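You operate a simulated robot arm through the tools that you are given. There is no shell and no other tool.

Carry out the task below with a simulated two-armed robot. There is one attempt and no reset: what you move stays moved.

JOB
Cap both ports of the listed blue case and push foam blocks on its ends.
Fine: the white list names the model; yellow caps and grey foam blocks pushed down till they hold.

It is judged by the outcome, as a careful person would: the job done as asked, and still so three seconds after it is handed in. It fails if anything else is knocked over, pushed out of place, dropped, spilled or broken. A push-on lid holds only when it is set on centred and level and pressed home; a screw cap is set on level and turned clockwise until tight.

ROBOT AND FRAMES
Two 7-joint arms with two-finger parallel grippers on one trunk, hanging from a carriage that runs on a rail from [-3, 2] to [1936, -994] (x, y) and turns from -344 to 344 degrees about z. Base frame: it is fixed where the carriage stands at the start and does not move with it; the origin is on the floor, on the carriage's upright axis, x ahead of it, y to its left, z up. Lengths are in mm, angles in degrees, forces in N, time in s.
The left shoulder is at the start at [40, 161, 1213], the right one opposite. With the tool pointing down near the work surface each hand reaches from about 200 to 760 mm from the robot's upright axis, wherever it stands, measured 20 degrees to its own side. Places, roughly: grey foam block [2000, -750, 750]; white list [3000, 100, 900]; yellow cap [2250, -750, 750]. Payload 4.4 kg a hand.
The tool frame of a hand sits at the grasp point between the pads (the TCP): z along the fingers, y along the line on which they close. The tips reach 23 mm beyond it. Largest opening 94 mm; finger width 38, thickness 10; the body of the gripper, 54 by 96 mm, starts 39 mm behind the TCP.
Orientation is that of the tool frame in the base frame, as [roll, pitch, yaw] about the fixed x, y, z axes, in that order (R = Rz(yaw) Ry(pitch) Rx(roll)). With the fingers straight down and closing along the base's y, the tool's x points along the base's -x, its y along +y and its z along -z.

CONTROLS
- The arms move only by the tool jog_arm. It takes "left_commands", "right_commands" or both (then of equal length, played together; a hand with none holds still); each is a list of rows, each an object (a shift or turn left out is 0, a gripper value left out holds the last) with "rot": the turn, a rotation vector about the tool's x, y, z in units of 5 degrees (1.0 is 5 degrees), a list of three; "translation": the shift along the tool's x, y, z in units of 30 mm (1.0 is 30 mm), a list of three; "grip": the opening, from 0 (shut) to 1 (fully open). In form: [{"rot": [rx, ry, rz], "translation": [tx, ty, tz], "grip": grip}, ...]. A call has 1 to 20 rows; each row shifts and turns the commanded pose from where the row before left it, along the tool's axes as they then stand. A call with a number of a shift or a turn outside -1 to 1 is refused whole. A row lasts 0.2 s, in which the tool goes at most 50 mm and 8.6 degrees; a call with a longer step from one row to the next is refused whole, and so is a gripper value outside its range. Where a pose cannot be reached the arm comes as near as it can. A force on the tool above 40 N (or 10 N above the force at the start of the call, whichever is more), or a blocked arm, ends the call early, and 0.2 s more pass. The fingers move at their own pace (about 45 mm/s each) and stop on an object; they squeeze with about 34 N. The grip force told is the motor's: it shows also when the fingers shut on nothing. Time passes only in rows, and 0.2 s behind the last, so rows that do not move let the fingers close. The reply holds the time, the measured pose of the TCP, the force on the tool along the base axes, the opening and the grip force, in the units named above and with some noise, with the torque about the TCP (base axes, N m) and any sound that the robot's microphone picked up, and new pictures: "pictures" is both (left out), scene, wrist or none (wrist: the cameras of the hands that moved).
- Cameras (640 x 400 px; columns grow to the right, rows downward): "scene" is now at [237.6, 0.4, 1501.6]; the picture's right is [0.05, -1.00, 0.00], its down [-0.75, -0.03, -0.66] and it looks along [0.66, 0.03, -0.75] (base axes); focal length 267 px, centre (320, 200). "left" rides on the left gripper at [86, -16, -74] in its tool frame; the picture's right is [0.18, 0.98, 0.00], its down [-0.58, 0.11, -0.81] and it looks along [-0.79, 0.15, 0.59] (tool axes); focal length 243 px, centre (320, 200). "right" rides on the right gripper at [86, 16, -74] in its tool frame; the picture's right is [-0.18, 0.98, 0.00], its down [-0.58, -0.11, -0.81] and it looks along [-0.79, -0.15, 0.59] (tool axes); focal length 243 px, centre (320, 200). There is no depth. A picture from a camera that has moved, and an enlarged one, comes with that camera's place and axes in the base frame and with its lens.
- slide_trunk(by): slides the trunk up (or, below 0, down) by that many mm; the arms and the scene camera ride with it, the base frame stays. It gives what a move gives, with no picture.
- roll_base(legs): drives the robot by 1 to 6 legs, each [ahead, left, turn to the left] in mm, mm and degrees, along the robot's own axes; the way and the turn of a leg run together, so that a leg with both is an arc; at most 1500 mm and 180 degrees a leg. The arms and the cameras ride along, it lands a little off, and it stops where it bumps. It keeps to its track: a leg is cut to what the track allows. It gives what a move gives, and a new picture of the scene camera.
- pan_tilt(pan, tilt): turns the head with the scene camera to pan (to the left, within 86 degrees either way) and tilt (down, from -29 to 69), counted from straight ahead of the robot. It gives what a move gives, and a new picture of the scene camera.
- close_up(camera, box): a new picture of the part [left, top, right, bottom] of that camera's present view, enlarged. No time passes.
- sign_off(): hands the job in; it is judged then, once.

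Places have to be worked out from the pictures, the camera data and where the tool is seen. Open the grippers and draw the arms clear of the work before you hand the job in, unless the task says otherwise.

The tools are called after "Call:" as a command line: name --argument value ..., lists and objects as JSON in quotes. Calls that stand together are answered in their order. jog_arm: Moves the arms, as the interface text tells. Its arguments: {"type":"object","properties":{"left_commands":{"type":"array"},"right_commands":{"type":"array"},"pictures":{"type":"string","enum":["both","scene","wrist","none"]}},"required":[]} The other tools are called the same way: slide_trunk (by) slides the trunk up or down; roll_base (legs) drives the base; pan_tilt (pan, tilt) turns the head that bears the scene camera; close_up (camera, box) takes an enlarged picture of a part of a camera's view; sign_off () hands the job in.

At the start:

```text
t: 0.0
left_tool_pos: [577.4, 274.1, 1098.5]
left_orientation: [-179.9, 0.0, -180.0]
left_contact_force: [-0.3, -0.1, 0.4]
left_wrist_torque: [-0.03, 0.0, 0.04]
left_finger_gap: 94.0
left_gripper_force: 0.0
right_tool_pos: [569.5, -227.4, 1002.0]
right_orientation: [180.0, 0.0, 179.9]
right_contact_force: [-0.4, 0.0, -0.3]
right_wrist_torque: [-0.01, -0.01, 0.0]
right_finger_gap: 94.1
right_gripper_force: 0.0
trunk travel left (down, up): [-350.0, 420.0]
robot x, y, heading: [-0.5, -0.6, 0.2]
head pan, tilt: [2.6, 48.8]
```

scene: 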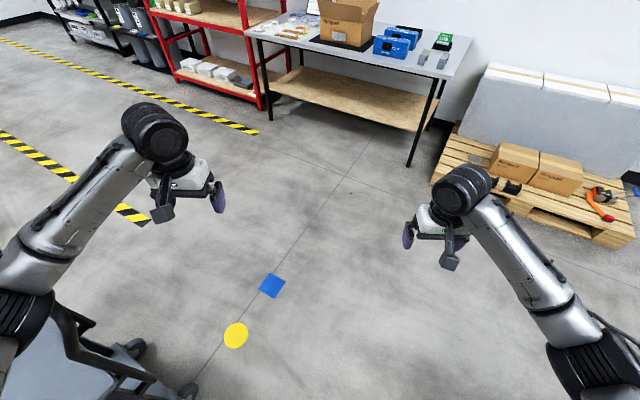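
right: 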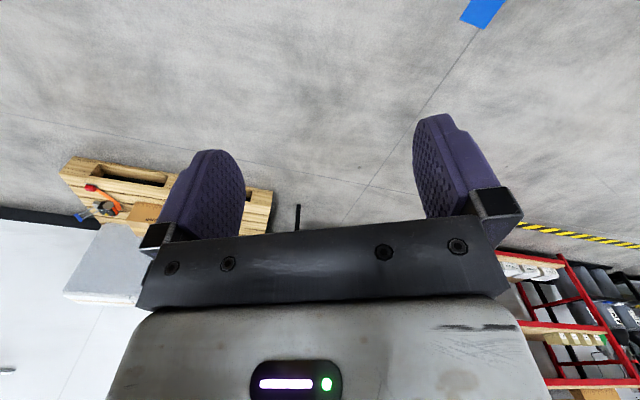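
left: 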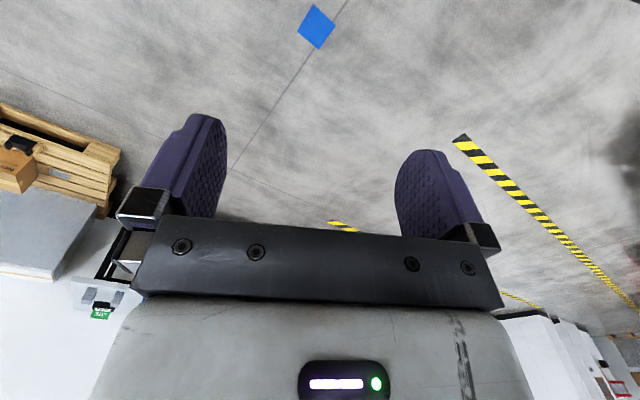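

The scene shows a table with blue cases in the distance, and a carton. I look closer at the table before driving.

Call:
close_up --camera "scene" --box '[240, 0, 480, 150]'

Call:
pan_tilt --pan -10 --tilt 20

```text
2.67 times, centred on (360, 75) of scene
camera zoom: at [237.6, 0.4, 1501.6], right [0.05, -1.0, 0.0], down [-0.75, -0.03, -0.66], along [0.66, 0.03, -0.75], focal length 711 px, centre (213, 533)
```

zoom: 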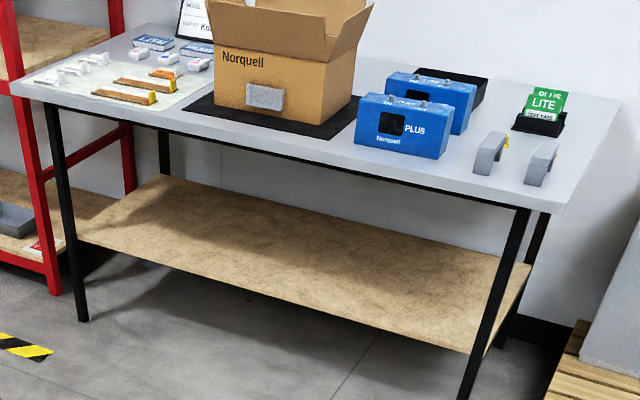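

```text
t: 0.9
left_tool_pos: [577.1, 273.3, 1098.9]
left_orientation: [-180.0, -0.1, -180.0]
left_contact_force: [-0.4, 0.8, 0.0]
left_wrist_torque: [0.02, 0.01, 0.01]
left_finger_gap: 94.1
left_gripper_force: 0.1
right_tool_pos: [569.5, -228.4, 1002.5]
right_orientation: [-180.0, 0.0, 179.9]
right_contact_force: [-0.6, 0.7, 0.4]
right_wrist_torque: [0.0, -0.02, 0.0]
right_finger_gap: 93.9
right_gripper_force: 0.0
trunk travel left (down, up): [-350.0, 420.0]
robot x, y, heading: [-0.2, -0.4, 0.3]
head pan, tilt: [-10.0, 20.0]
camera scene: at [251.2, -19.2, 1545.4], right [-0.17, -0.98, 0.0], down [-0.34, 0.06, -0.94], along [0.93, -0.16, -0.34], focal length 267 px, centre (320, 200)
```

scene: 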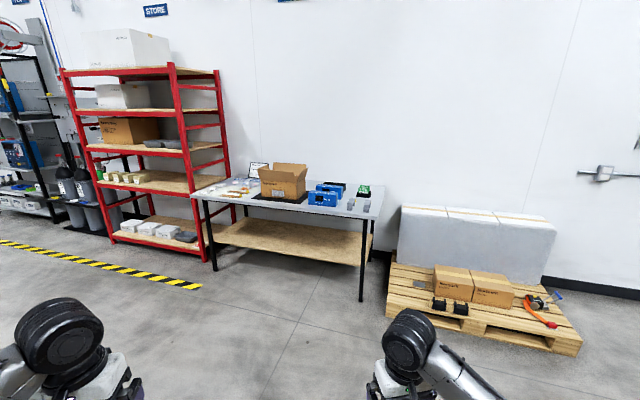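

The table's front edge runs from about (2700, 720) to (1944, -740), square to the rail, so the rail ends close to the table's right end. I turn to the rail's direction and drive part way, to look from nearer.

Call:
roll_base --legs '[[0, 0, -27.2], [1100, 0, 0]]'

Call:
pan_tilt --pan 35 --tilt 30

```text
t: 7.9
left_tool_pos: [1612.4, -521.0, 1097.5]
left_orientation: [179.9, 0.0, 152.7]
left_contact_force: [0.3, -0.4, 0.3]
left_wrist_torque: [0.0, 0.03, -0.01]
left_finger_gap: 93.9
left_gripper_force: 0.1
right_tool_pos: [1377.5, -963.0, 1001.4]
right_orientation: [-180.0, 0.0, 152.7]
right_contact_force: [0.6, 0.1, 0.2]
right_wrist_torque: [0.0, 0.01, 0.03]
right_finger_gap: 94.0
right_gripper_force: 0.0
trunk travel left (down, up): [-350.0, 420.0]
robot x, y, heading: [976.6, -500.4, -27.1]
head pan, tilt: [-10.0, 20.0]
camera scene: at [1190.1, -633.0, 1545.5], right [-0.61, -0.8, 0.0], down [-0.27, 0.21, -0.94], along [0.75, -0.57, -0.34], focal length 267 px, centre (320, 200)
```

scene: 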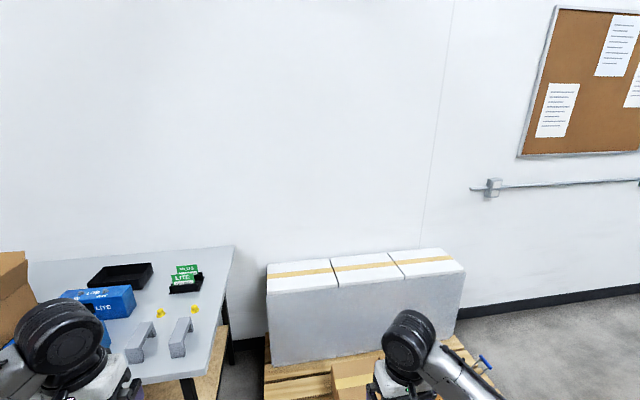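

```text
t: 9.0
left_tool_pos: [1612.0, -521.0, 1097.3]
left_orientation: [180.0, -0.1, 152.8]
left_contact_force: [0.5, 0.1, 1.4]
left_wrist_torque: [0.01, 0.01, 0.01]
left_finger_gap: 94.0
left_gripper_force: 0.0
right_tool_pos: [1377.1, -963.7, 1003.1]
right_orientation: [180.0, 0.0, 152.7]
right_contact_force: [-0.2, -1.2, -0.1]
right_wrist_torque: [0.0, 0.02, 0.0]
right_finger_gap: 94.2
right_gripper_force: 0.1
trunk travel left (down, up): [-350.0, 420.0]
robot x, y, heading: [975.4, -502.0, -27.2]
head pan, tilt: [35.0, 30.0]
camera scene: at [1205.5, -564.5, 1529.4], right [0.13, -0.99, 0.0], down [-0.5, -0.07, -0.87], along [0.86, 0.12, -0.5], focal length 267 px, centre (320, 200)
```

scene: 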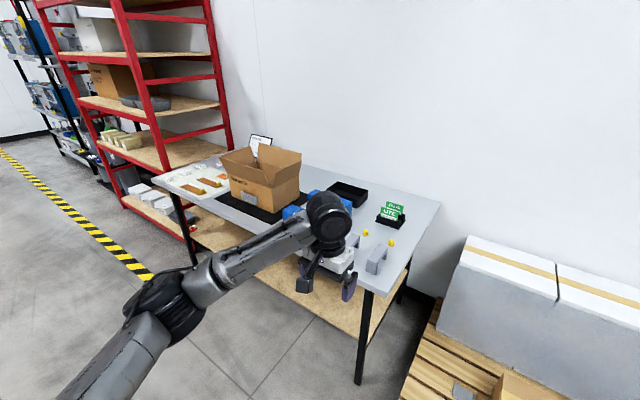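

Two yellow caps stand behind the two grey foam blocks, and the list stands behind the carton. I zoom on the list and on the cases.

Call:
close_up --camera "scene" --box '[230, 120, 290, 160]'

Call:
close_up --camera "scene" --box '[260, 160, 440, 272]'

```text
10.00 times, centred on (260, 140) of scene
camera zoom: at [1205.5, -564.5, 1529.4], right [0.13, -0.99, 0.0], down [-0.5, -0.07, -0.87], along [0.86, 0.12, -0.5], focal length 2667 px, centre (920, 800)
```

zoom: 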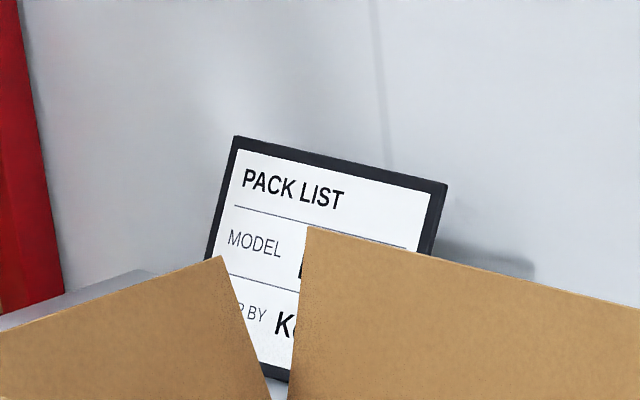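

```text
3.56 times, centred on (350, 216) of scene
camera zoom: at [1205.5, -564.5, 1529.4], right [0.13, -0.99, 0.0], down [-0.5, -0.07, -0.87], along [0.86, 0.12, -0.5], focal length 948 px, centre (213, 143)
```

zoom: 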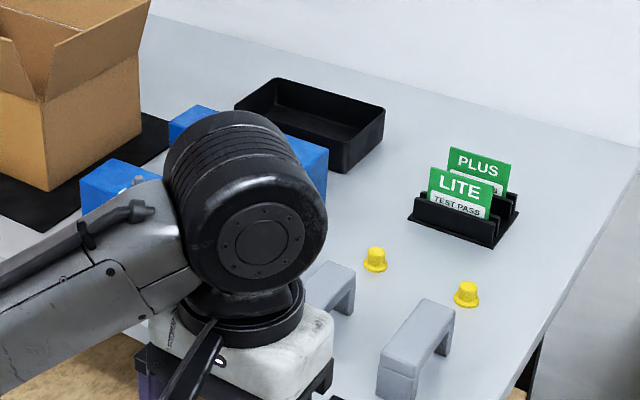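

The list's word is hidden by the carton flap; I raise the trunk to look over it.

Call:
slide_trunk --by 410

Call:
close_up --camera "scene" --box '[200, 120, 360, 220]'

```text
refused: 410 is not a number from -400 to 400
```

```text
4.00 times, centred on (280, 170) of scene
camera zoom: at [1205.5, -564.5, 1529.4], right [0.13, -0.99, 0.0], down [-0.5, -0.07, -0.87], along [0.86, 0.12, -0.5], focal length 1067 px, centre (480, 320)
```

zoom: 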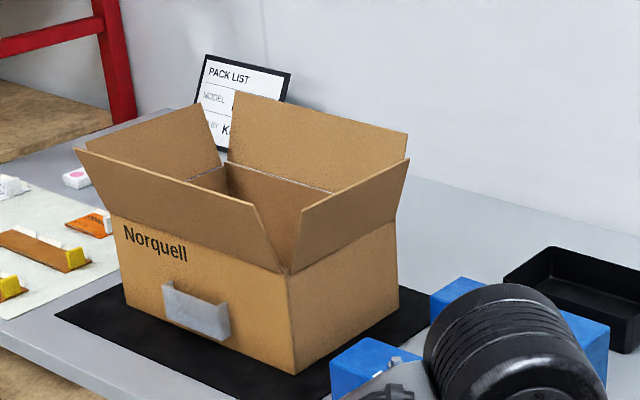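

The limit is 400 mm; I slide the trunk up by 390.

Call:
slide_trunk --by 390

Call:
pan_tilt --pan 45 --tilt 38

```text
t: 12.8
left_tool_pos: [1613.4, -522.3, 1487.4]
left_orientation: [180.0, 0.1, 152.6]
left_contact_force: [-0.1, -0.9, 0.3]
left_wrist_torque: [-0.03, -0.03, -0.01]
left_finger_gap: 94.2
left_gripper_force: 0.0
right_tool_pos: [1375.6, -963.8, 1391.7]
right_orientation: [180.0, -0.1, 152.7]
right_contact_force: [0.9, 0.0, 0.3]
right_wrist_torque: [0.01, -0.04, -0.04]
right_finger_gap: 94.0
right_gripper_force: 0.0
trunk travel left (down, up): [-740.0, 30.0]
robot x, y, heading: [976.2, -500.5, -27.6]
head pan, tilt: [35.0, 30.0]
```

```text
t: 13.5
left_tool_pos: [1613.2, -521.2, 1488.3]
left_orientation: [179.9, 0.0, 152.7]
left_contact_force: [0.0, -0.5, 0.3]
left_wrist_torque: [0.0, 0.02, 0.01]
left_finger_gap: 94.0
left_gripper_force: 0.1
right_tool_pos: [1375.6, -964.4, 1392.6]
right_orientation: [180.0, 0.1, 152.7]
right_contact_force: [0.0, 0.0, -0.6]
right_wrist_torque: [-0.02, 0.01, 0.0]
right_finger_gap: 94.2
right_gripper_force: 0.1
trunk travel left (down, up): [-740.0, 30.0]
robot x, y, heading: [974.8, -500.5, -27.3]
head pan, tilt: [45.0, 38.0]
camera scene: at [1198.2, -550.3, 1907.1], right [0.3, -0.95, 0.0], down [-0.59, -0.19, -0.79], along [0.75, 0.24, -0.62], focal length 267 px, centre (320, 200)
```

scene: 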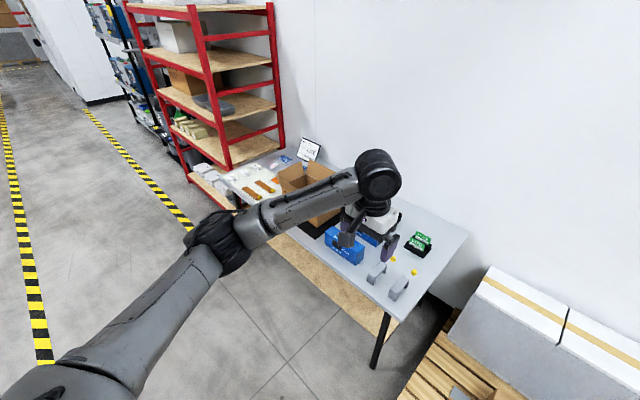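

The list is now seen above the carton; I zoom on it.

Call:
close_up --camera "scene" --box '[285, 130, 345, 168]'

Call:
close_up --camera "scene" --box '[310, 210, 450, 300]'

```text
10.53 times, centred on (315, 149) of scene
camera zoom: at [1198.2, -550.3, 1907.1], right [0.3, -0.95, 0.0], down [-0.59, -0.19, -0.79], along [0.75, 0.24, -0.62], focal length 2808 px, centre (373, 737)
```

zoom: 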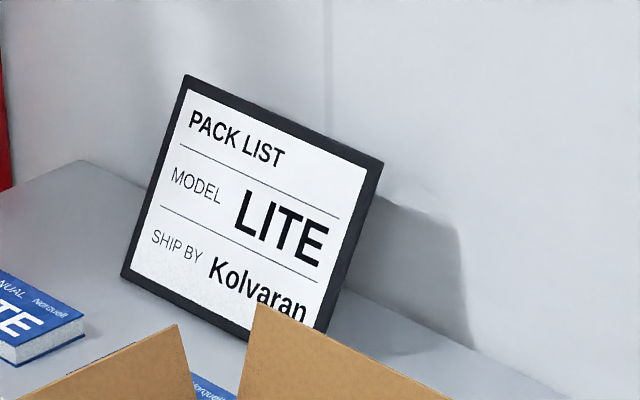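

```text
4.44 times, centred on (380, 255) of scene
camera zoom: at [1198.2, -550.3, 1907.1], right [0.3, -0.95, 0.0], down [-0.59, -0.19, -0.79], along [0.75, 0.24, -0.62], focal length 1185 px, centre (53, -44)
```

zoom: 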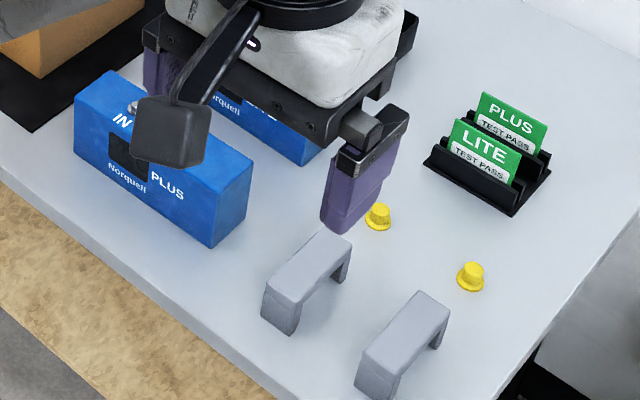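

The list says LITE; the front case reads PLUS, so LITE should be the rear one. I turn left to face along the table from its right end and drive sideways along the rail, with the arms still high.

Call:
roll_base --legs '[[0, 0, 90], [0, -850, 0]]'

Call:
pan_tilt --pan -5 --tilt 60

```text
t: 21.9
left_tool_pos: [1736.7, -248.4, 1488.7]
left_orientation: [-180.0, -0.1, -116.1]
left_contact_force: [1.1, 0.7, -0.6]
left_wrist_torque: [0.02, -0.03, 0.02]
left_finger_gap: 94.0
left_gripper_force: 0.0
right_tool_pos: [2183.8, -476.3, 1391.0]
right_orientation: [-180.0, 0.0, -116.3]
right_contact_force: [-0.3, -1.0, -0.2]
right_wrist_torque: [0.02, 0.03, -0.01]
right_finger_gap: 93.9
right_gripper_force: 0.1
trunk travel left (down, up): [-740.0, 30.0]
robot x, y, heading: [1727.8, -889.1, 63.9]
head pan, tilt: [45.0, 38.0]
camera scene: at [1770.7, -665.0, 1907.1], right [0.95, 0.32, 0.0], down [0.2, -0.58, -0.79], along [-0.25, 0.75, -0.62], focal length 267 px, centre (320, 200)
```

scene: 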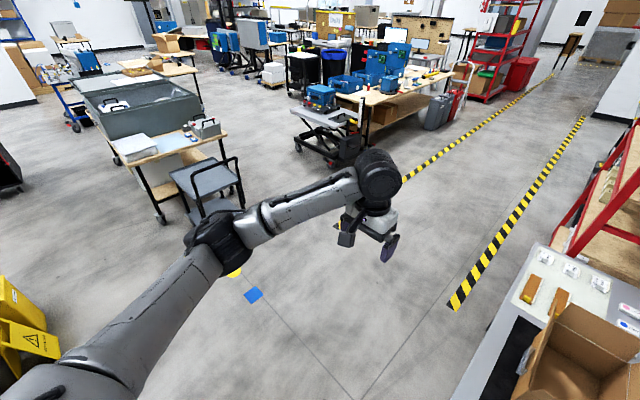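

```text
t: 23.0
left_tool_pos: [1736.6, -249.8, 1488.7]
left_orientation: [-180.0, 0.0, -116.2]
left_contact_force: [-0.3, 0.3, 0.0]
left_wrist_torque: [-0.04, -0.01, 0.01]
left_finger_gap: 94.0
left_gripper_force: 0.1
right_tool_pos: [2183.0, -476.5, 1391.8]
right_orientation: [179.9, 0.0, -116.2]
right_contact_force: [0.1, -0.4, -0.8]
right_wrist_torque: [-0.01, 0.01, 0.01]
right_finger_gap: 94.0
right_gripper_force: 0.0
trunk travel left (down, up): [-740.0, 30.0]
robot x, y, heading: [1730.0, -885.9, 63.9]
head pan, tilt: [-5.0, 60.0]
camera scene: at [1833.1, -689.6, 1877.4], right [0.86, -0.52, 0.0], down [-0.45, -0.74, -0.5], along [0.26, 0.43, -0.87], focal length 267 px, centre (320, 200)
```

scene: 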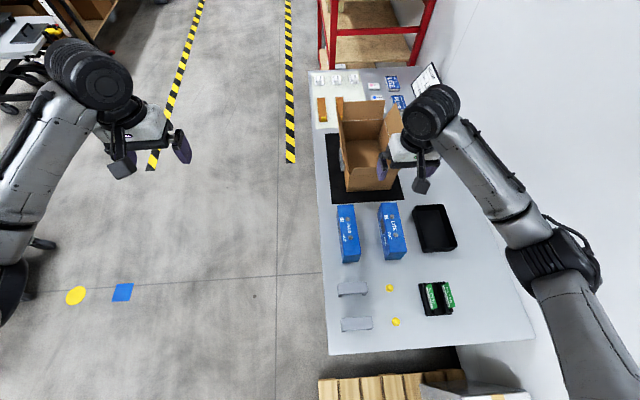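

The whole work area is in view now. I zoom in on the cases and on the parts.

Call:
close_up --camera "scene" --box '[320, 195, 420, 270]'

Call:
close_up --camera "scene" --box '[325, 265, 465, 350]'

Call:
close_up --camera "scene" --box '[300, 60, 460, 160]'

```text
5.33 times, centred on (370, 232) of scene
camera zoom: at [1833.1, -689.6, 1877.4], right [0.86, -0.52, 0.0], down [-0.45, -0.74, -0.5], along [0.26, 0.43, -0.87], focal length 1422 px, centre (53, 27)
```

zoom: 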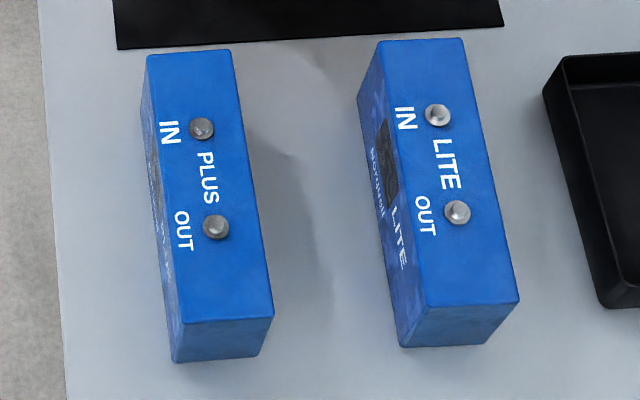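

```text
4.57 times, centred on (395, 308) of scene
camera zoom: at [1833.1, -689.6, 1877.4], right [0.86, -0.52, 0.0], down [-0.45, -0.74, -0.5], along [0.26, 0.43, -0.87], focal length 1219 px, centre (-23, -291)
```

zoom: 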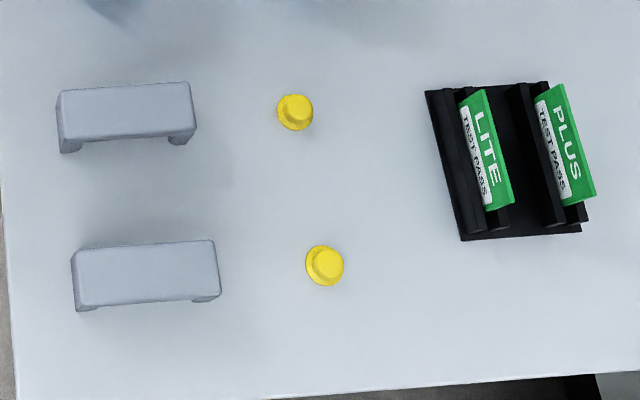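

```text
4.00 times, centred on (380, 110) of scene
camera zoom: at [1833.1, -689.6, 1877.4], right [0.86, -0.52, 0.0], down [-0.45, -0.74, -0.5], along [0.26, 0.43, -0.87], focal length 1067 px, centre (80, 560)
```

zoom: 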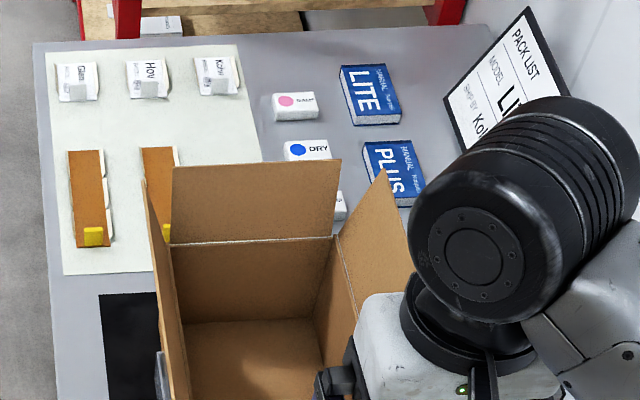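

LITE is the rear case, roughly centred at (2318, -461) with its top near z 894; its two port studs are at about (2333, -426) and (2297, -496). I tilt the camera down to see how much room the robot's body has beside the table.

Call:
pan_tilt --pan 0 --tilt 69

Call:
pan_tilt --pan -60 --tilt 60

```text
t: 23.7
left_tool_pos: [1737.4, -249.8, 1488.1]
left_orientation: [-180.0, -0.1, -116.2]
left_contact_force: [-0.1, 0.0, 0.0]
left_wrist_torque: [-0.01, 0.0, 0.01]
left_finger_gap: 94.0
left_gripper_force: 0.0
right_tool_pos: [2184.2, -476.0, 1391.8]
right_orientation: [-180.0, 0.0, -116.3]
right_contact_force: [0.1, -0.7, 0.2]
right_wrist_torque: [-0.02, 0.0, -0.02]
right_finger_gap: 94.0
right_gripper_force: 0.1
trunk travel left (down, up): [-740.0, 30.0]
robot x, y, heading: [1727.8, -888.7, 64.1]
head pan, tilt: [0.0, 68.8]
camera scene: at [1823.3, -696.5, 1868.0], right [0.9, -0.44, 0.0], down [-0.41, -0.84, -0.36], along [0.16, 0.33, -0.93], focal length 267 px, centre (320, 200)
```

scene: 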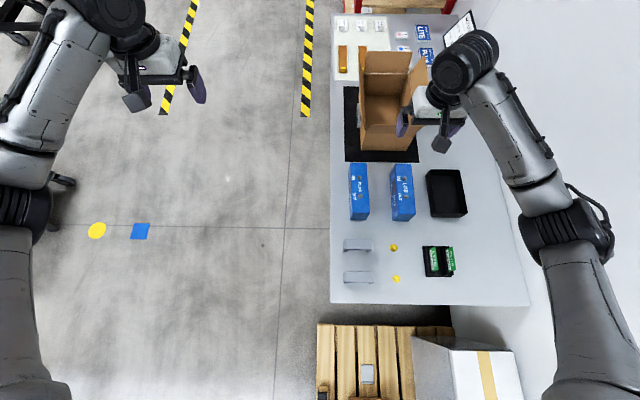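

```text
t: 25.0
left_tool_pos: [1736.2, -247.9, 1488.0]
left_orientation: [-180.0, 0.0, -116.2]
left_contact_force: [-0.6, -0.5, 0.1]
left_wrist_torque: [-0.02, 0.03, -0.01]
left_finger_gap: 93.9
left_gripper_force: 0.1
right_tool_pos: [2183.5, -475.6, 1391.9]
right_orientation: [180.0, 0.0, -116.1]
right_contact_force: [0.6, -0.6, 0.2]
right_wrist_torque: [0.0, 0.03, 0.04]
right_finger_gap: 94.1
right_gripper_force: 0.1
trunk travel left (down, up): [-740.0, 30.0]
robot x, y, heading: [1729.9, -886.6, 63.9]
head pan, tilt: [-60.0, 60.0]
camera scene: at [1865.1, -742.2, 1877.3], right [0.07, -1.0, 0.0], down [-0.86, -0.06, -0.5], along [0.5, 0.03, -0.87], focal length 267 px, centre (320, 200)
```

scene: 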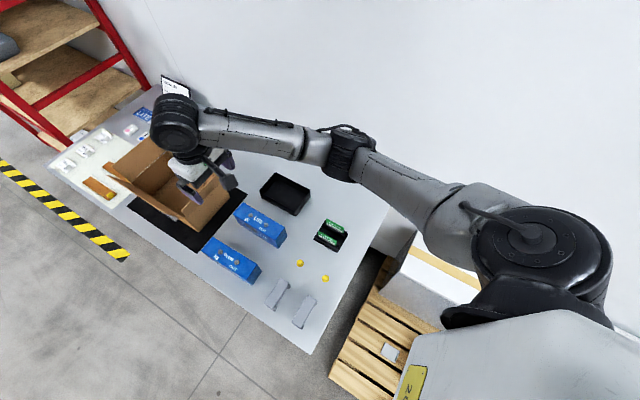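

The robot hangs free beside the table, nothing below it. I drive on to the rail's end (about 215 mm to my right) and turn 14 degrees left, so that the right arm faces the LITE case and stays off the wall.

Call:
roll_base --legs '[[0, 0, 14], [53, -208, 0]]'

Call:
pan_tilt --pan -20 --tilt 60

```text
t: 27.6
left_tool_pos: [1747.3, -350.2, 1488.4]
left_orientation: [180.0, 0.1, -102.0]
left_contact_force: [0.3, 0.3, 0.3]
left_wrist_torque: [0.0, 0.01, -0.04]
left_finger_gap: 94.1
left_gripper_force: 0.0
right_tool_pos: [2235.0, -462.5, 1391.7]
right_orientation: [180.0, 0.0, -102.2]
right_contact_force: [0.2, 0.0, -0.3]
right_wrist_torque: [0.02, -0.03, 0.02]
right_finger_gap: 94.0
right_gripper_force: 0.0
trunk travel left (down, up): [-740.0, 30.0]
robot x, y, heading: [1893.3, -972.9, 78.0]
head pan, tilt: [-60.0, 60.0]
cut short: leg 2
camera scene: at [1990.0, -798.0, 1877.3], right [0.31, -0.95, 0.0], down [-0.82, -0.27, -0.5], along [0.48, 0.15, -0.87], focal length 267 px, centre (320, 200)
```

scene: 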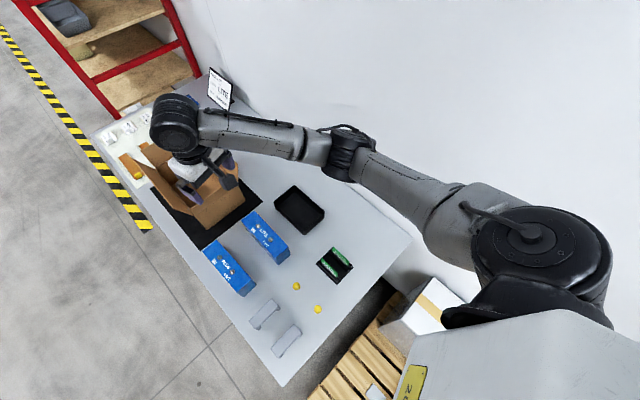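

```text
t: 28.6
left_tool_pos: [1747.9, -350.1, 1488.4]
left_orientation: [179.9, -0.1, -102.0]
left_contact_force: [-0.6, 0.2, 0.1]
left_wrist_torque: [-0.03, 0.02, 0.03]
left_finger_gap: 94.1
left_gripper_force: 0.0
right_tool_pos: [2236.4, -463.7, 1392.2]
right_orientation: [-179.9, -0.1, -102.1]
right_contact_force: [-0.5, 0.0, 0.7]
right_wrist_torque: [-0.03, 0.03, -0.01]
right_finger_gap: 94.1
right_gripper_force: 0.1
trunk travel left (down, up): [-740.0, 30.0]
robot x, y, heading: [1892.6, -970.6, 78.0]
head pan, tilt: [-20.0, 60.0]
camera scene: at [1962.0, -762.0, 1877.3], right [0.85, -0.53, 0.0], down [-0.46, -0.73, -0.5], along [0.27, 0.42, -0.87], focal length 267 px, centre (320, 200)
```

scene: 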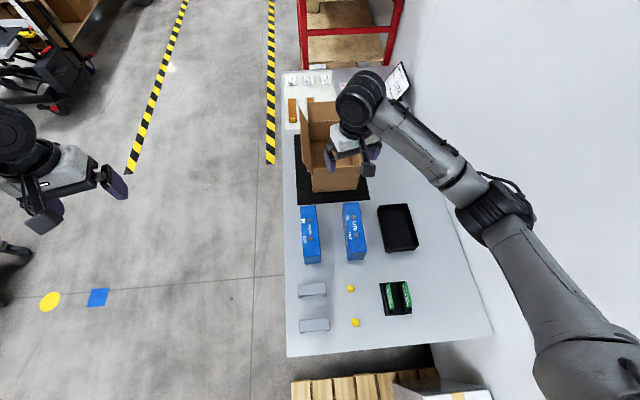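

I'm 50 mm short of the rail's end, so I shift on, then lower the trunk by 300 to bring the right hand over the LITE case for a close look.

Call:
roll_base --legs '[[-10.5, -39, 0]]'

Call:
slide_trunk --by -300

Call:
jog_arm --right_commands '[{"grip": 1}]' --pictures "both"

```text
t: 29.5
left_tool_pos: [1784.3, -368.8, 1488.7]
left_orientation: [-180.0, 0.0, -102.2]
left_contact_force: [-0.4, 0.6, 0.0]
left_wrist_torque: [-0.03, -0.03, 0.01]
left_finger_gap: 93.7
left_gripper_force: 0.1
right_tool_pos: [2271.9, -480.8, 1391.2]
right_orientation: [-180.0, 0.0, -102.1]
right_contact_force: [0.7, -1.0, 0.1]
right_wrist_torque: [0.03, -0.04, 0.0]
right_finger_gap: 94.2
right_gripper_force: 0.1
trunk travel left (down, up): [-740.0, 30.0]
robot x, y, heading: [1929.1, -989.2, 77.9]
head pan, tilt: [-20.0, 60.0]
camera scene: at [1997.7, -780.3, 1877.3], right [0.85, -0.53, 0.0], down [-0.46, -0.73, -0.5], along [0.27, 0.42, -0.87], focal length 267 px, centre (320, 200)
```

scene: 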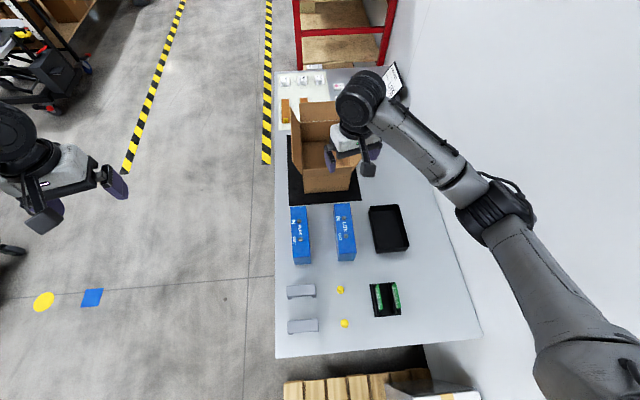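

```text
t: 32.5
left_tool_pos: [1782.6, -367.9, 1189.1]
left_orientation: [-179.9, 0.0, -102.1]
left_contact_force: [1.0, -0.3, 0.1]
left_wrist_torque: [0.0, -0.02, 0.02]
left_finger_gap: 94.0
left_gripper_force: 0.0
right_tool_pos: [2271.0, -481.4, 1092.2]
right_orientation: [180.0, 0.1, -102.0]
right_contact_force: [0.0, -0.2, -1.0]
right_wrist_torque: [-0.01, 0.01, 0.01]
right_finger_gap: 94.1
right_gripper_force: 0.1
trunk travel left (down, up): [-440.0, 330.0]
robot x, y, heading: [1929.4, -988.1, 78.1]
head pan, tilt: [-20.0, 60.0]
```

```text
t: 32.9
left_tool_pos: [1782.4, -368.6, 1188.1]
left_orientation: [179.9, 0.0, -102.0]
left_contact_force: [-0.9, -0.7, -0.1]
left_wrist_torque: [0.0, 0.01, 0.03]
left_finger_gap: 93.9
left_gripper_force: 0.0
right_tool_pos: [2271.1, -480.8, 1091.7]
right_orientation: [180.0, 0.0, -102.1]
right_contact_force: [0.0, -0.1, -0.3]
right_wrist_torque: [-0.02, 0.02, -0.01]
right_finger_gap: 93.7
right_gripper_force: 0.1
trunk travel left (down, up): [-440.0, 330.0]
robot x, y, heading: [1926.9, -989.4, 78.2]
head pan, tilt: [-20.0, 60.0]
camera scene: at [1997.7, -780.3, 1577.4], right [0.85, -0.53, 0.0], down [-0.46, -0.73, -0.5], along [0.27, 0.42, -0.87], focal length 267 px, centre (320, 200)
camera right: at [2236.8, -562.0, 1165.4], right [-0.92, 0.39, 0.0], down [0.23, 0.55, 0.81], along [0.31, 0.74, -0.59], focal length 243 px, centre (320, 200)
```

scene: 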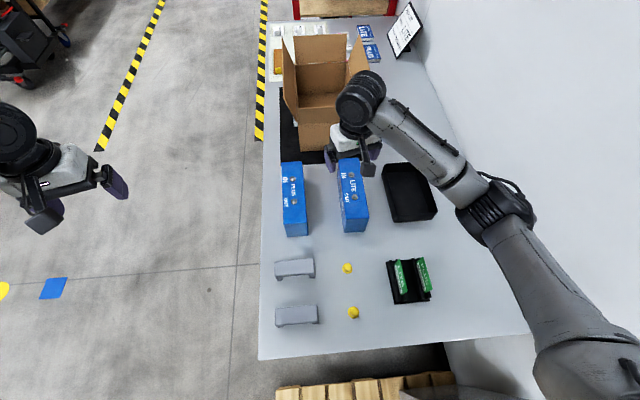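
right: 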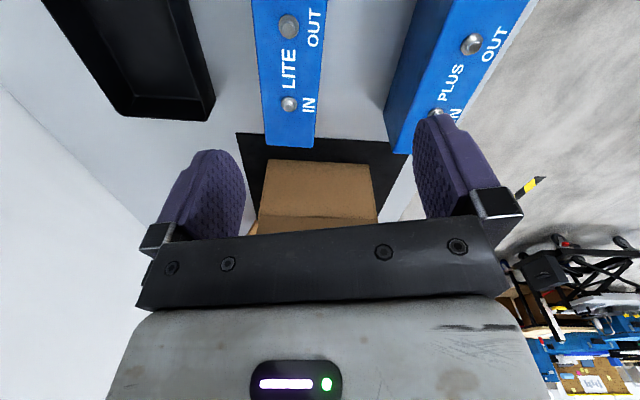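

I take close-ups from this lower camera height to triangulate heights.

Call:
close_up --camera "scene" --box '[255, 245, 415, 345]'

Call:
close_up --camera "scene" --box '[270, 130, 400, 240]'

Call:
close_up --camera "right" --box '[220, 0, 380, 160]'

```text
4.00 times, centred on (335, 295) of scene
camera zoom: at [1997.7, -780.3, 1577.4], right [0.85, -0.53, 0.0], down [-0.46, -0.73, -0.5], along [0.27, 0.42, -0.87], focal length 1067 px, centre (260, -180)
```

zoom: 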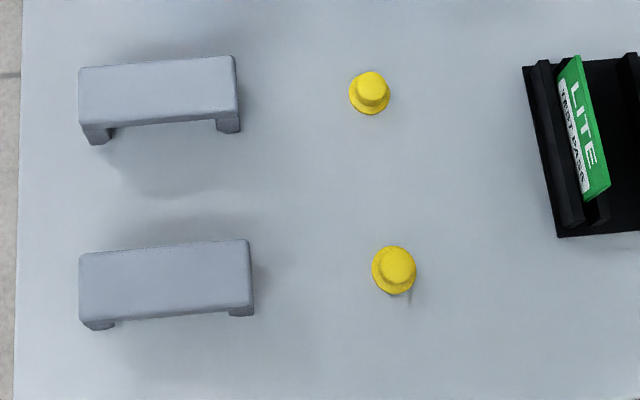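

```text
3.64 times, centred on (335, 185) of scene
camera zoom: at [1997.7, -780.3, 1577.4], right [0.85, -0.53, 0.0], down [-0.46, -0.73, -0.5], along [0.27, 0.42, -0.87], focal length 970 px, centre (266, 254)
```

zoom: 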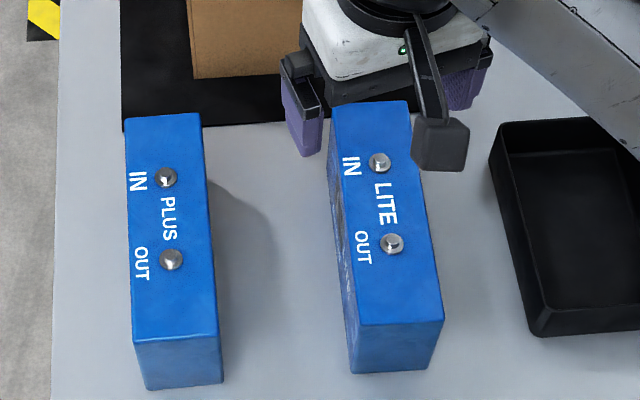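

```text
2.50 times, centred on (300, 80) of right
camera zoom: at [2236.8, -562.0, 1165.4], right [-0.92, 0.39, 0.0], down [0.23, 0.55, 0.81], along [0.31, 0.74, -0.59], focal length 606 px, centre (370, 500)
```

zoom: 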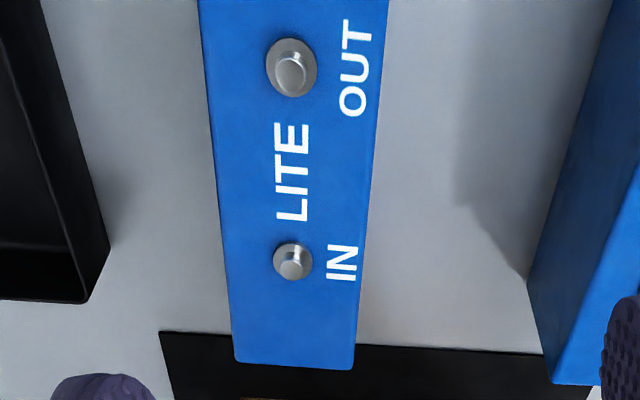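

Estimates: cap A about (2177, -642), cap B about (2124, -746), block A centre about (2047, -569), block B about (1993, -676), table top near z 800. I zoom further into the caps and a block to judge their shape.

Call:
close_up --camera "scene" --box '[335, 255, 367, 275]'

Call:
close_up --camera "scene" --box '[340, 300, 372, 320]'

Call:
close_up --camera "scene" --box '[268, 252, 324, 287]'

Call:
close_up --camera "scene" --box '[335, 165, 375, 205]'

```text
16.00 times, centred on (351, 265) of scene
camera zoom: at [1997.7, -780.3, 1577.4], right [0.85, -0.53, 0.0], down [-0.46, -0.73, -0.5], along [0.27, 0.42, -0.87], focal length 4267 px, centre (-176, -840)
```

zoom: 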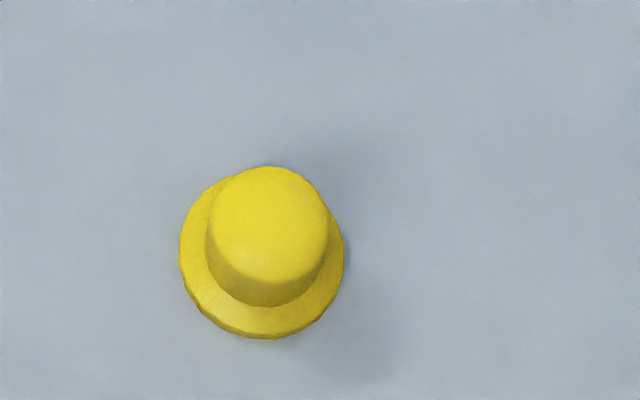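

```text
16.00 times, centred on (356, 310) of scene
camera zoom: at [1997.7, -780.3, 1577.4], right [0.85, -0.53, 0.0], down [-0.46, -0.73, -0.5], along [0.27, 0.42, -0.87], focal length 4267 px, centre (-256, -1560)
```

zoom: 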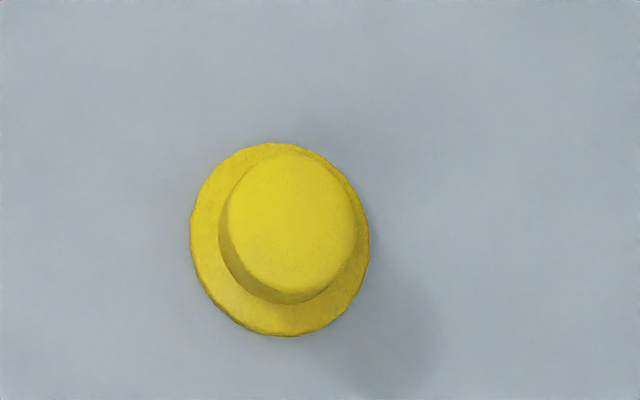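

```text
11.43 times, centred on (296, 270) of scene
camera zoom: at [1997.7, -780.3, 1577.4], right [0.85, -0.53, 0.0], down [-0.46, -0.73, -0.5], along [0.27, 0.42, -0.87], focal length 3048 px, centre (594, -594)
```

zoom: 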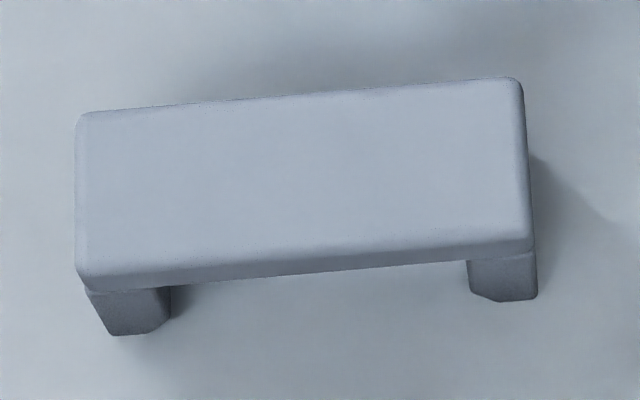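

```text
10.00 times, centred on (355, 185) of scene
camera zoom: at [1997.7, -780.3, 1577.4], right [0.85, -0.53, 0.0], down [-0.46, -0.73, -0.5], along [0.27, 0.42, -0.87], focal length 2667 px, centre (-30, 350)
```

zoom: 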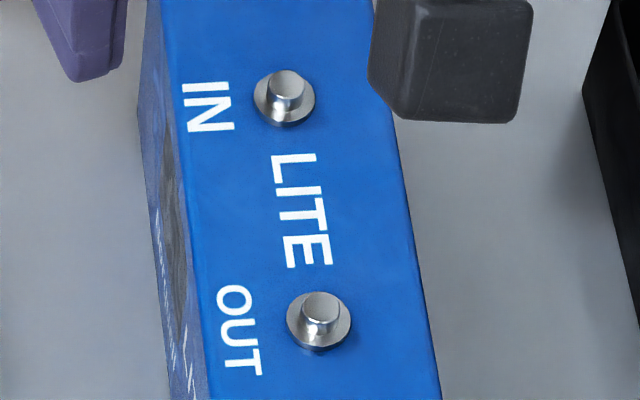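

I now have consistent estimates. The plan: blocks first (so no cap is bumped), gripped across their 40 mm width, then the caps. I bring the right hand above block A and turn it towards yaw -27.

Call:
jog_arm --right_commands '[{"translation": [0.629, 0.956, 0]}, {"translation": [0.629, 0.956, 0]}, {"translation": [0.629, 0.956, 0]}, {"translation": [0.629, 0.956, 0]}, {"translation": [0.629, 0.956, 0]}, {"translation": [0.629, 0.956, 0]}, {"translation": [0.629, 0.956, 0]}, {"rot": [0, 0, -1]}, {"rot": [0, 0, -1]}, {"rot": [0, 0, -1]}, {"rot": [0, 0, -1]}, {"rot": [0, 0, -1]}, {"rot": [0, 0, -1]}, {"rot": [0, 0, -1]}, {"rot": [0, 0, -1]}, {"rot": [0, 0, -1]}, {"rot": [0, 0, -1]}, {"rot": [0, 0, -1]}, {"rot": [0, 0, -1]}, {"rot": [0, 0, -1]}]'

```text
t: 37.1
left_tool_pos: [1782.5, -368.8, 1187.5]
left_orientation: [-179.9, 0.0, -102.1]
left_contact_force: [-0.4, 0.0, 0.5]
left_wrist_torque: [-0.01, -0.01, -0.01]
left_finger_gap: 94.1
left_gripper_force: 0.1
right_tool_pos: [2046.3, -569.4, 1090.8]
right_orientation: [180.0, -0.1, -37.1]
right_contact_force: [0.3, 0.9, 0.2]
right_wrist_torque: [0.0, 0.02, 0.0]
right_finger_gap: 93.9
right_gripper_force: 0.0
trunk travel left (down, up): [-440.0, 330.0]
robot x, y, heading: [1930.7, -988.0, 77.9]
head pan, tilt: [-20.0, 60.0]
camera scene: at [1997.7, -780.3, 1577.3], right [0.85, -0.53, 0.0], down [-0.46, -0.73, -0.5], along [0.27, 0.42, -0.87], focal length 267 px, centre (320, 200)
camera right: at [2105.9, -633.2, 1165.1], right [-0.74, -0.67, 0.0], down [-0.4, 0.44, 0.81], along [-0.54, 0.6, -0.59], focal length 243 px, centre (320, 200)
```

scene: 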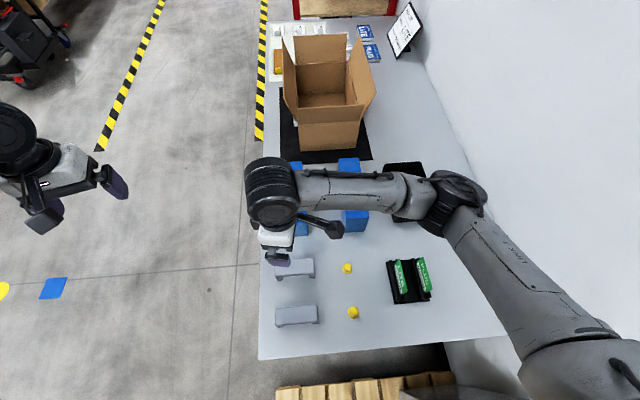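
right: 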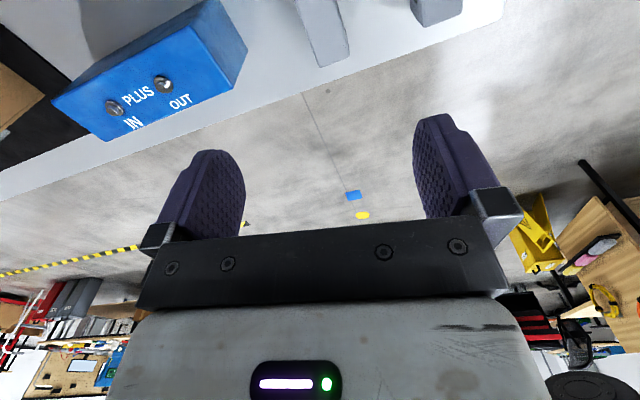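

The hand is above block A at yaw -37. I turn the last 10 degrees and go down to z ~ 960 to check the alignment with the wrist camera.

Call:
jog_arm --right_commands '[{"rot": [0, 0, -1]}, {"rot": [0, 0, -1]}, {"translation": [0, 0, 1]}, {"translation": [0, 0, 1]}, {"translation": [0, 0, 1]}, {"translation": [0, 0, 1]}, {"translation": [0, 0, 0.5]}]'

Call:
close_up --camera "right" --box '[160, 0, 480, 200]'

Call:
close_up --camera "scene" --box '[245, 215, 405, 335]'

```text
t: 38.7
left_tool_pos: [1782.5, -367.1, 1188.6]
left_orientation: [180.0, 0.0, -102.0]
left_contact_force: [0.8, 0.3, 0.6]
left_wrist_torque: [0.0, 0.0, 0.02]
left_finger_gap: 94.0
left_gripper_force: 0.2
right_tool_pos: [2046.3, -569.3, 956.2]
right_orientation: [-180.0, -0.2, -27.2]
right_contact_force: [-0.2, 0.1, -0.8]
right_wrist_torque: [-0.02, -0.01, -0.02]
right_finger_gap: 94.0
right_gripper_force: 0.0
trunk travel left (down, up): [-440.0, 330.0]
robot x, y, heading: [1927.7, -989.9, 77.7]
head pan, tilt: [-20.0, 60.0]
camera scene: at [1997.6, -780.4, 1577.3], right [0.85, -0.53, 0.0], down [-0.46, -0.73, -0.5], along [0.27, 0.42, -0.87], focal length 267 px, centre (320, 200)
camera right: at [2116.2, -622.6, 1029.7], right [-0.61, -0.79, 0.0], down [-0.47, 0.36, 0.81], along [-0.64, 0.49, -0.59], focal length 243 px, centre (320, 200)
```

scene: 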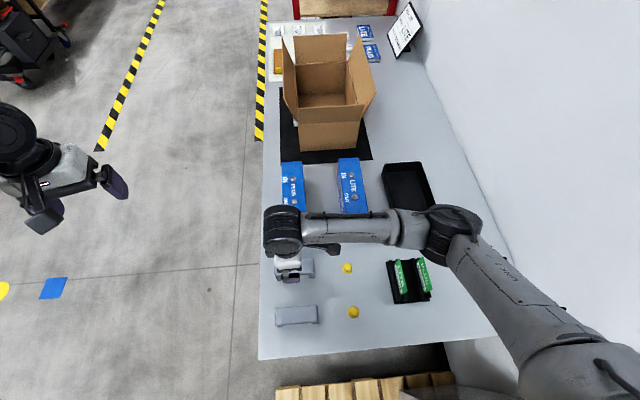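
right: 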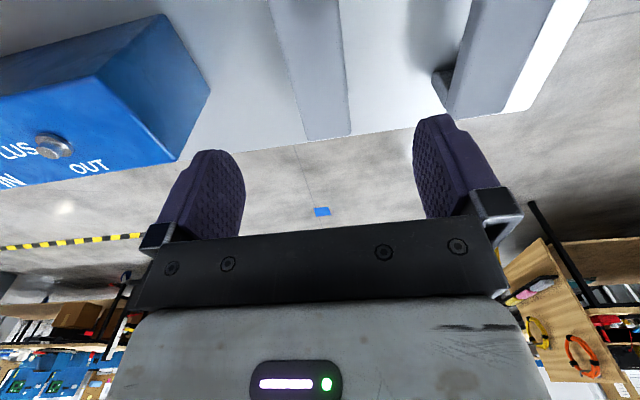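

```text
2.00 times, centred on (320, 100) of right
camera zoom: at [2116.2, -622.6, 1029.7], right [-0.61, -0.79, 0.0], down [-0.47, 0.36, 0.81], along [-0.64, 0.49, -0.59], focal length 485 px, centre (320, 400)
```

zoom: 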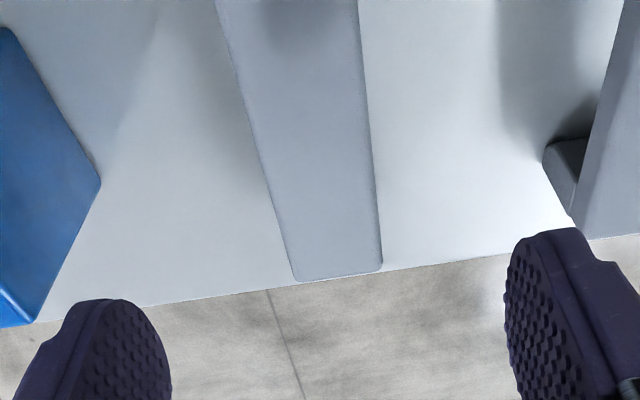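

```text
3.33 times, centred on (325, 275) of scene
camera zoom: at [1997.6, -780.4, 1577.3], right [0.85, -0.53, 0.0], down [-0.46, -0.73, -0.5], along [0.27, 0.42, -0.87], focal length 889 px, centre (303, -50)
```

zoom: 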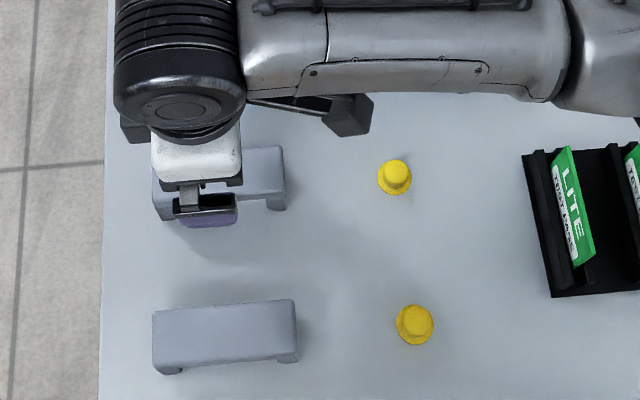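

The wrist view puts the block centre about 9 mm along tool -x and 2 mm along -y from the tool, well aligned in angle. I shift by that and go down to z ~ 892, tips still above the block's top.

Call:
jog_arm --right_commands '[{"translation": [-0.3, -0.08, 0.8]}, {"translation": [0, 0, 0.8]}, {"translation": [0, 0, 0.53]}]'

Call:
close_up --camera "right" --box '[160, 0, 480, 200]'

Call:
close_up --camera "scene" --box '[255, 225, 335, 285]'

```text
t: 39.5
left_tool_pos: [1781.5, -368.9, 1188.7]
left_orientation: [179.9, 0.0, -102.2]
left_contact_force: [0.1, -0.3, -0.1]
left_wrist_torque: [0.01, -0.03, 0.07]
left_finger_gap: 94.0
left_gripper_force: 0.0
right_tool_pos: [2040.0, -562.3, 892.2]
right_orientation: [180.0, 0.0, -27.1]
right_contact_force: [-0.9, 0.0, 0.0]
right_wrist_torque: [0.01, 0.03, 0.01]
right_finger_gap: 93.9
right_gripper_force: 0.0
trunk travel left (down, up): [-440.0, 330.0]
robot x, y, heading: [1927.0, -989.0, 77.8]
head pan, tilt: [-20.0, 60.0]
camera scene: at [1997.5, -780.4, 1577.3], right [0.85, -0.53, 0.0], down [-0.46, -0.73, -0.5], along [0.27, 0.42, -0.87], focal length 267 px, centre (320, 200)
camera right: at [2109.3, -616.4, 966.0], right [-0.61, -0.79, 0.0], down [-0.47, 0.36, 0.81], along [-0.64, 0.49, -0.59], focal length 243 px, centre (320, 200)
```

scene: 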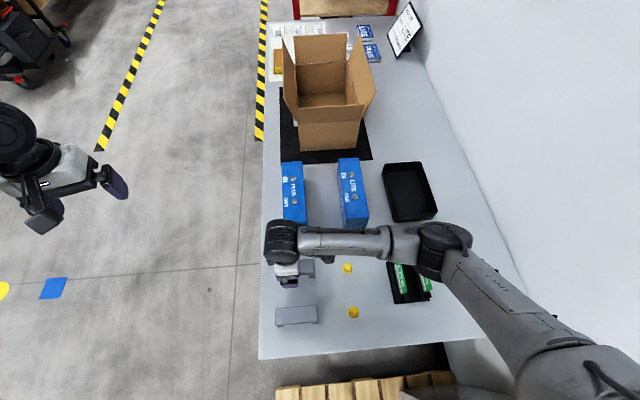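
right: 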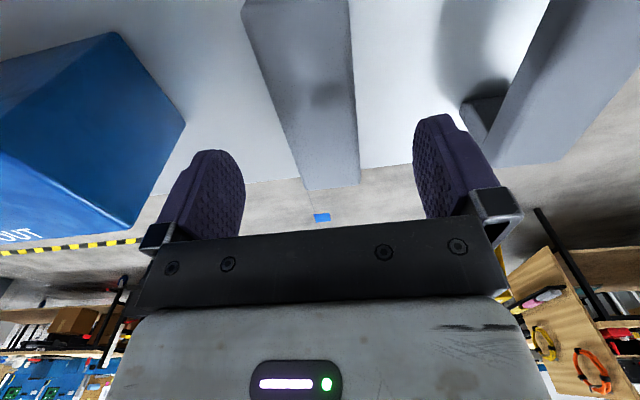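

```text
2.00 times, centred on (320, 100) of right
camera zoom: at [2109.3, -616.4, 966.0], right [-0.61, -0.79, 0.0], down [-0.47, 0.36, 0.81], along [-0.64, 0.49, -0.59], focal length 485 px, centre (320, 400)
```

zoom: 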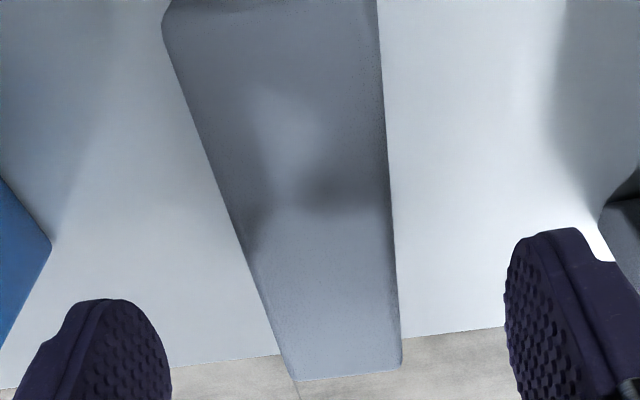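

```text
6.67 times, centred on (295, 255) of scene
camera zoom: at [1997.5, -780.4, 1577.3], right [0.85, -0.53, 0.0], down [-0.46, -0.73, -0.5], along [0.27, 0.42, -0.87], focal length 1778 px, centre (487, -167)
```

zoom: 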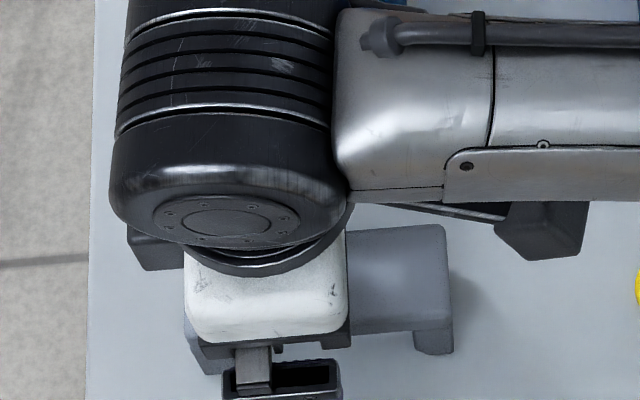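

The block's centre is about 7 mm along tool +x now, and its top seems nearer z 855. I shift back, shut the fingers and feel for the top gently to get its height exactly.

Call:
jog_arm --right_commands '[{"translation": [0.23, 0, 0], "grip": 0}, {}, {}, {}, {}, {}, {"translation": [0, 0, 0.2]}, {"translation": [0, 0, 0.1]}, {}]' --pictures "none"

Call:
jog_arm --right_commands '[{"translation": [0, 0, 0.1]}, {}]' --pictures "none"

Call:
jog_arm --right_commands '[{"translation": [0, 0, 0.1]}, {}]' --pictures "none"

```text
t: 41.5
left_tool_pos: [1784.0, -369.1, 1188.3]
left_orientation: [-180.0, 0.0, -102.1]
left_contact_force: [-0.6, 0.4, -0.4]
left_wrist_torque: [-0.02, -0.02, 0.01]
left_finger_gap: 93.9
left_gripper_force: 0.0
right_tool_pos: [2046.1, -564.4, 884.7]
right_orientation: [180.0, 0.1, -27.1]
right_contact_force: [0.7, -5.0, 16.6]
right_wrist_torque: [-0.14, -0.03, -0.04]
right_finger_gap: 0.2
right_gripper_force: 33.9
trunk travel left (down, up): [-440.0, 330.0]
robot x, y, heading: [1928.9, -990.6, 77.9]
head pan, tilt: [-20.0, 60.0]
```

```text
t: 41.9
left_tool_pos: [1783.0, -368.7, 1188.6]
left_orientation: [180.0, 0.1, -102.2]
left_contact_force: [0.2, 0.4, -0.4]
left_wrist_torque: [-0.01, 0.01, 0.03]
left_finger_gap: 94.0
left_gripper_force: 0.0
right_tool_pos: [2046.1, -564.2, 883.9]
right_orientation: [-179.9, 0.3, -27.1]
right_contact_force: [3.4, -6.9, 15.7]
right_wrist_torque: [-0.21, -0.22, -0.06]
right_finger_gap: 0.0
right_gripper_force: 34.1
trunk travel left (down, up): [-440.0, 330.0]
robot x, y, heading: [1932.2, -992.9, 77.6]
head pan, tilt: [-20.0, 60.0]
stopped in row 2 (right hand): the force on the tool passed its limit at 43 N (the readings are from after the stop); the commanded pose is now the measured one
```

```text
t: 42.4
left_tool_pos: [1784.4, -368.8, 1188.0]
left_orientation: [180.0, 0.0, -102.2]
left_contact_force: [-1.0, -0.3, -0.6]
left_wrist_torque: [0.04, -0.03, -0.02]
left_finger_gap: 94.1
left_gripper_force: 0.0
right_tool_pos: [2046.2, -564.3, 884.4]
right_orientation: [-179.8, 0.3, -27.0]
right_contact_force: [4.1, -6.0, 15.0]
right_wrist_torque: [-0.28, -0.28, -0.05]
right_finger_gap: 0.4
right_gripper_force: 33.6
trunk travel left (down, up): [-440.0, 330.0]
robot x, y, heading: [1931.0, -987.0, 77.6]
head pan, tilt: [-20.0, 60.0]
stopped in row 2 (right hand): the force on the tool passed its limit at 44 N (the readings are from after the stop); the commanded pose is now the measured one
```

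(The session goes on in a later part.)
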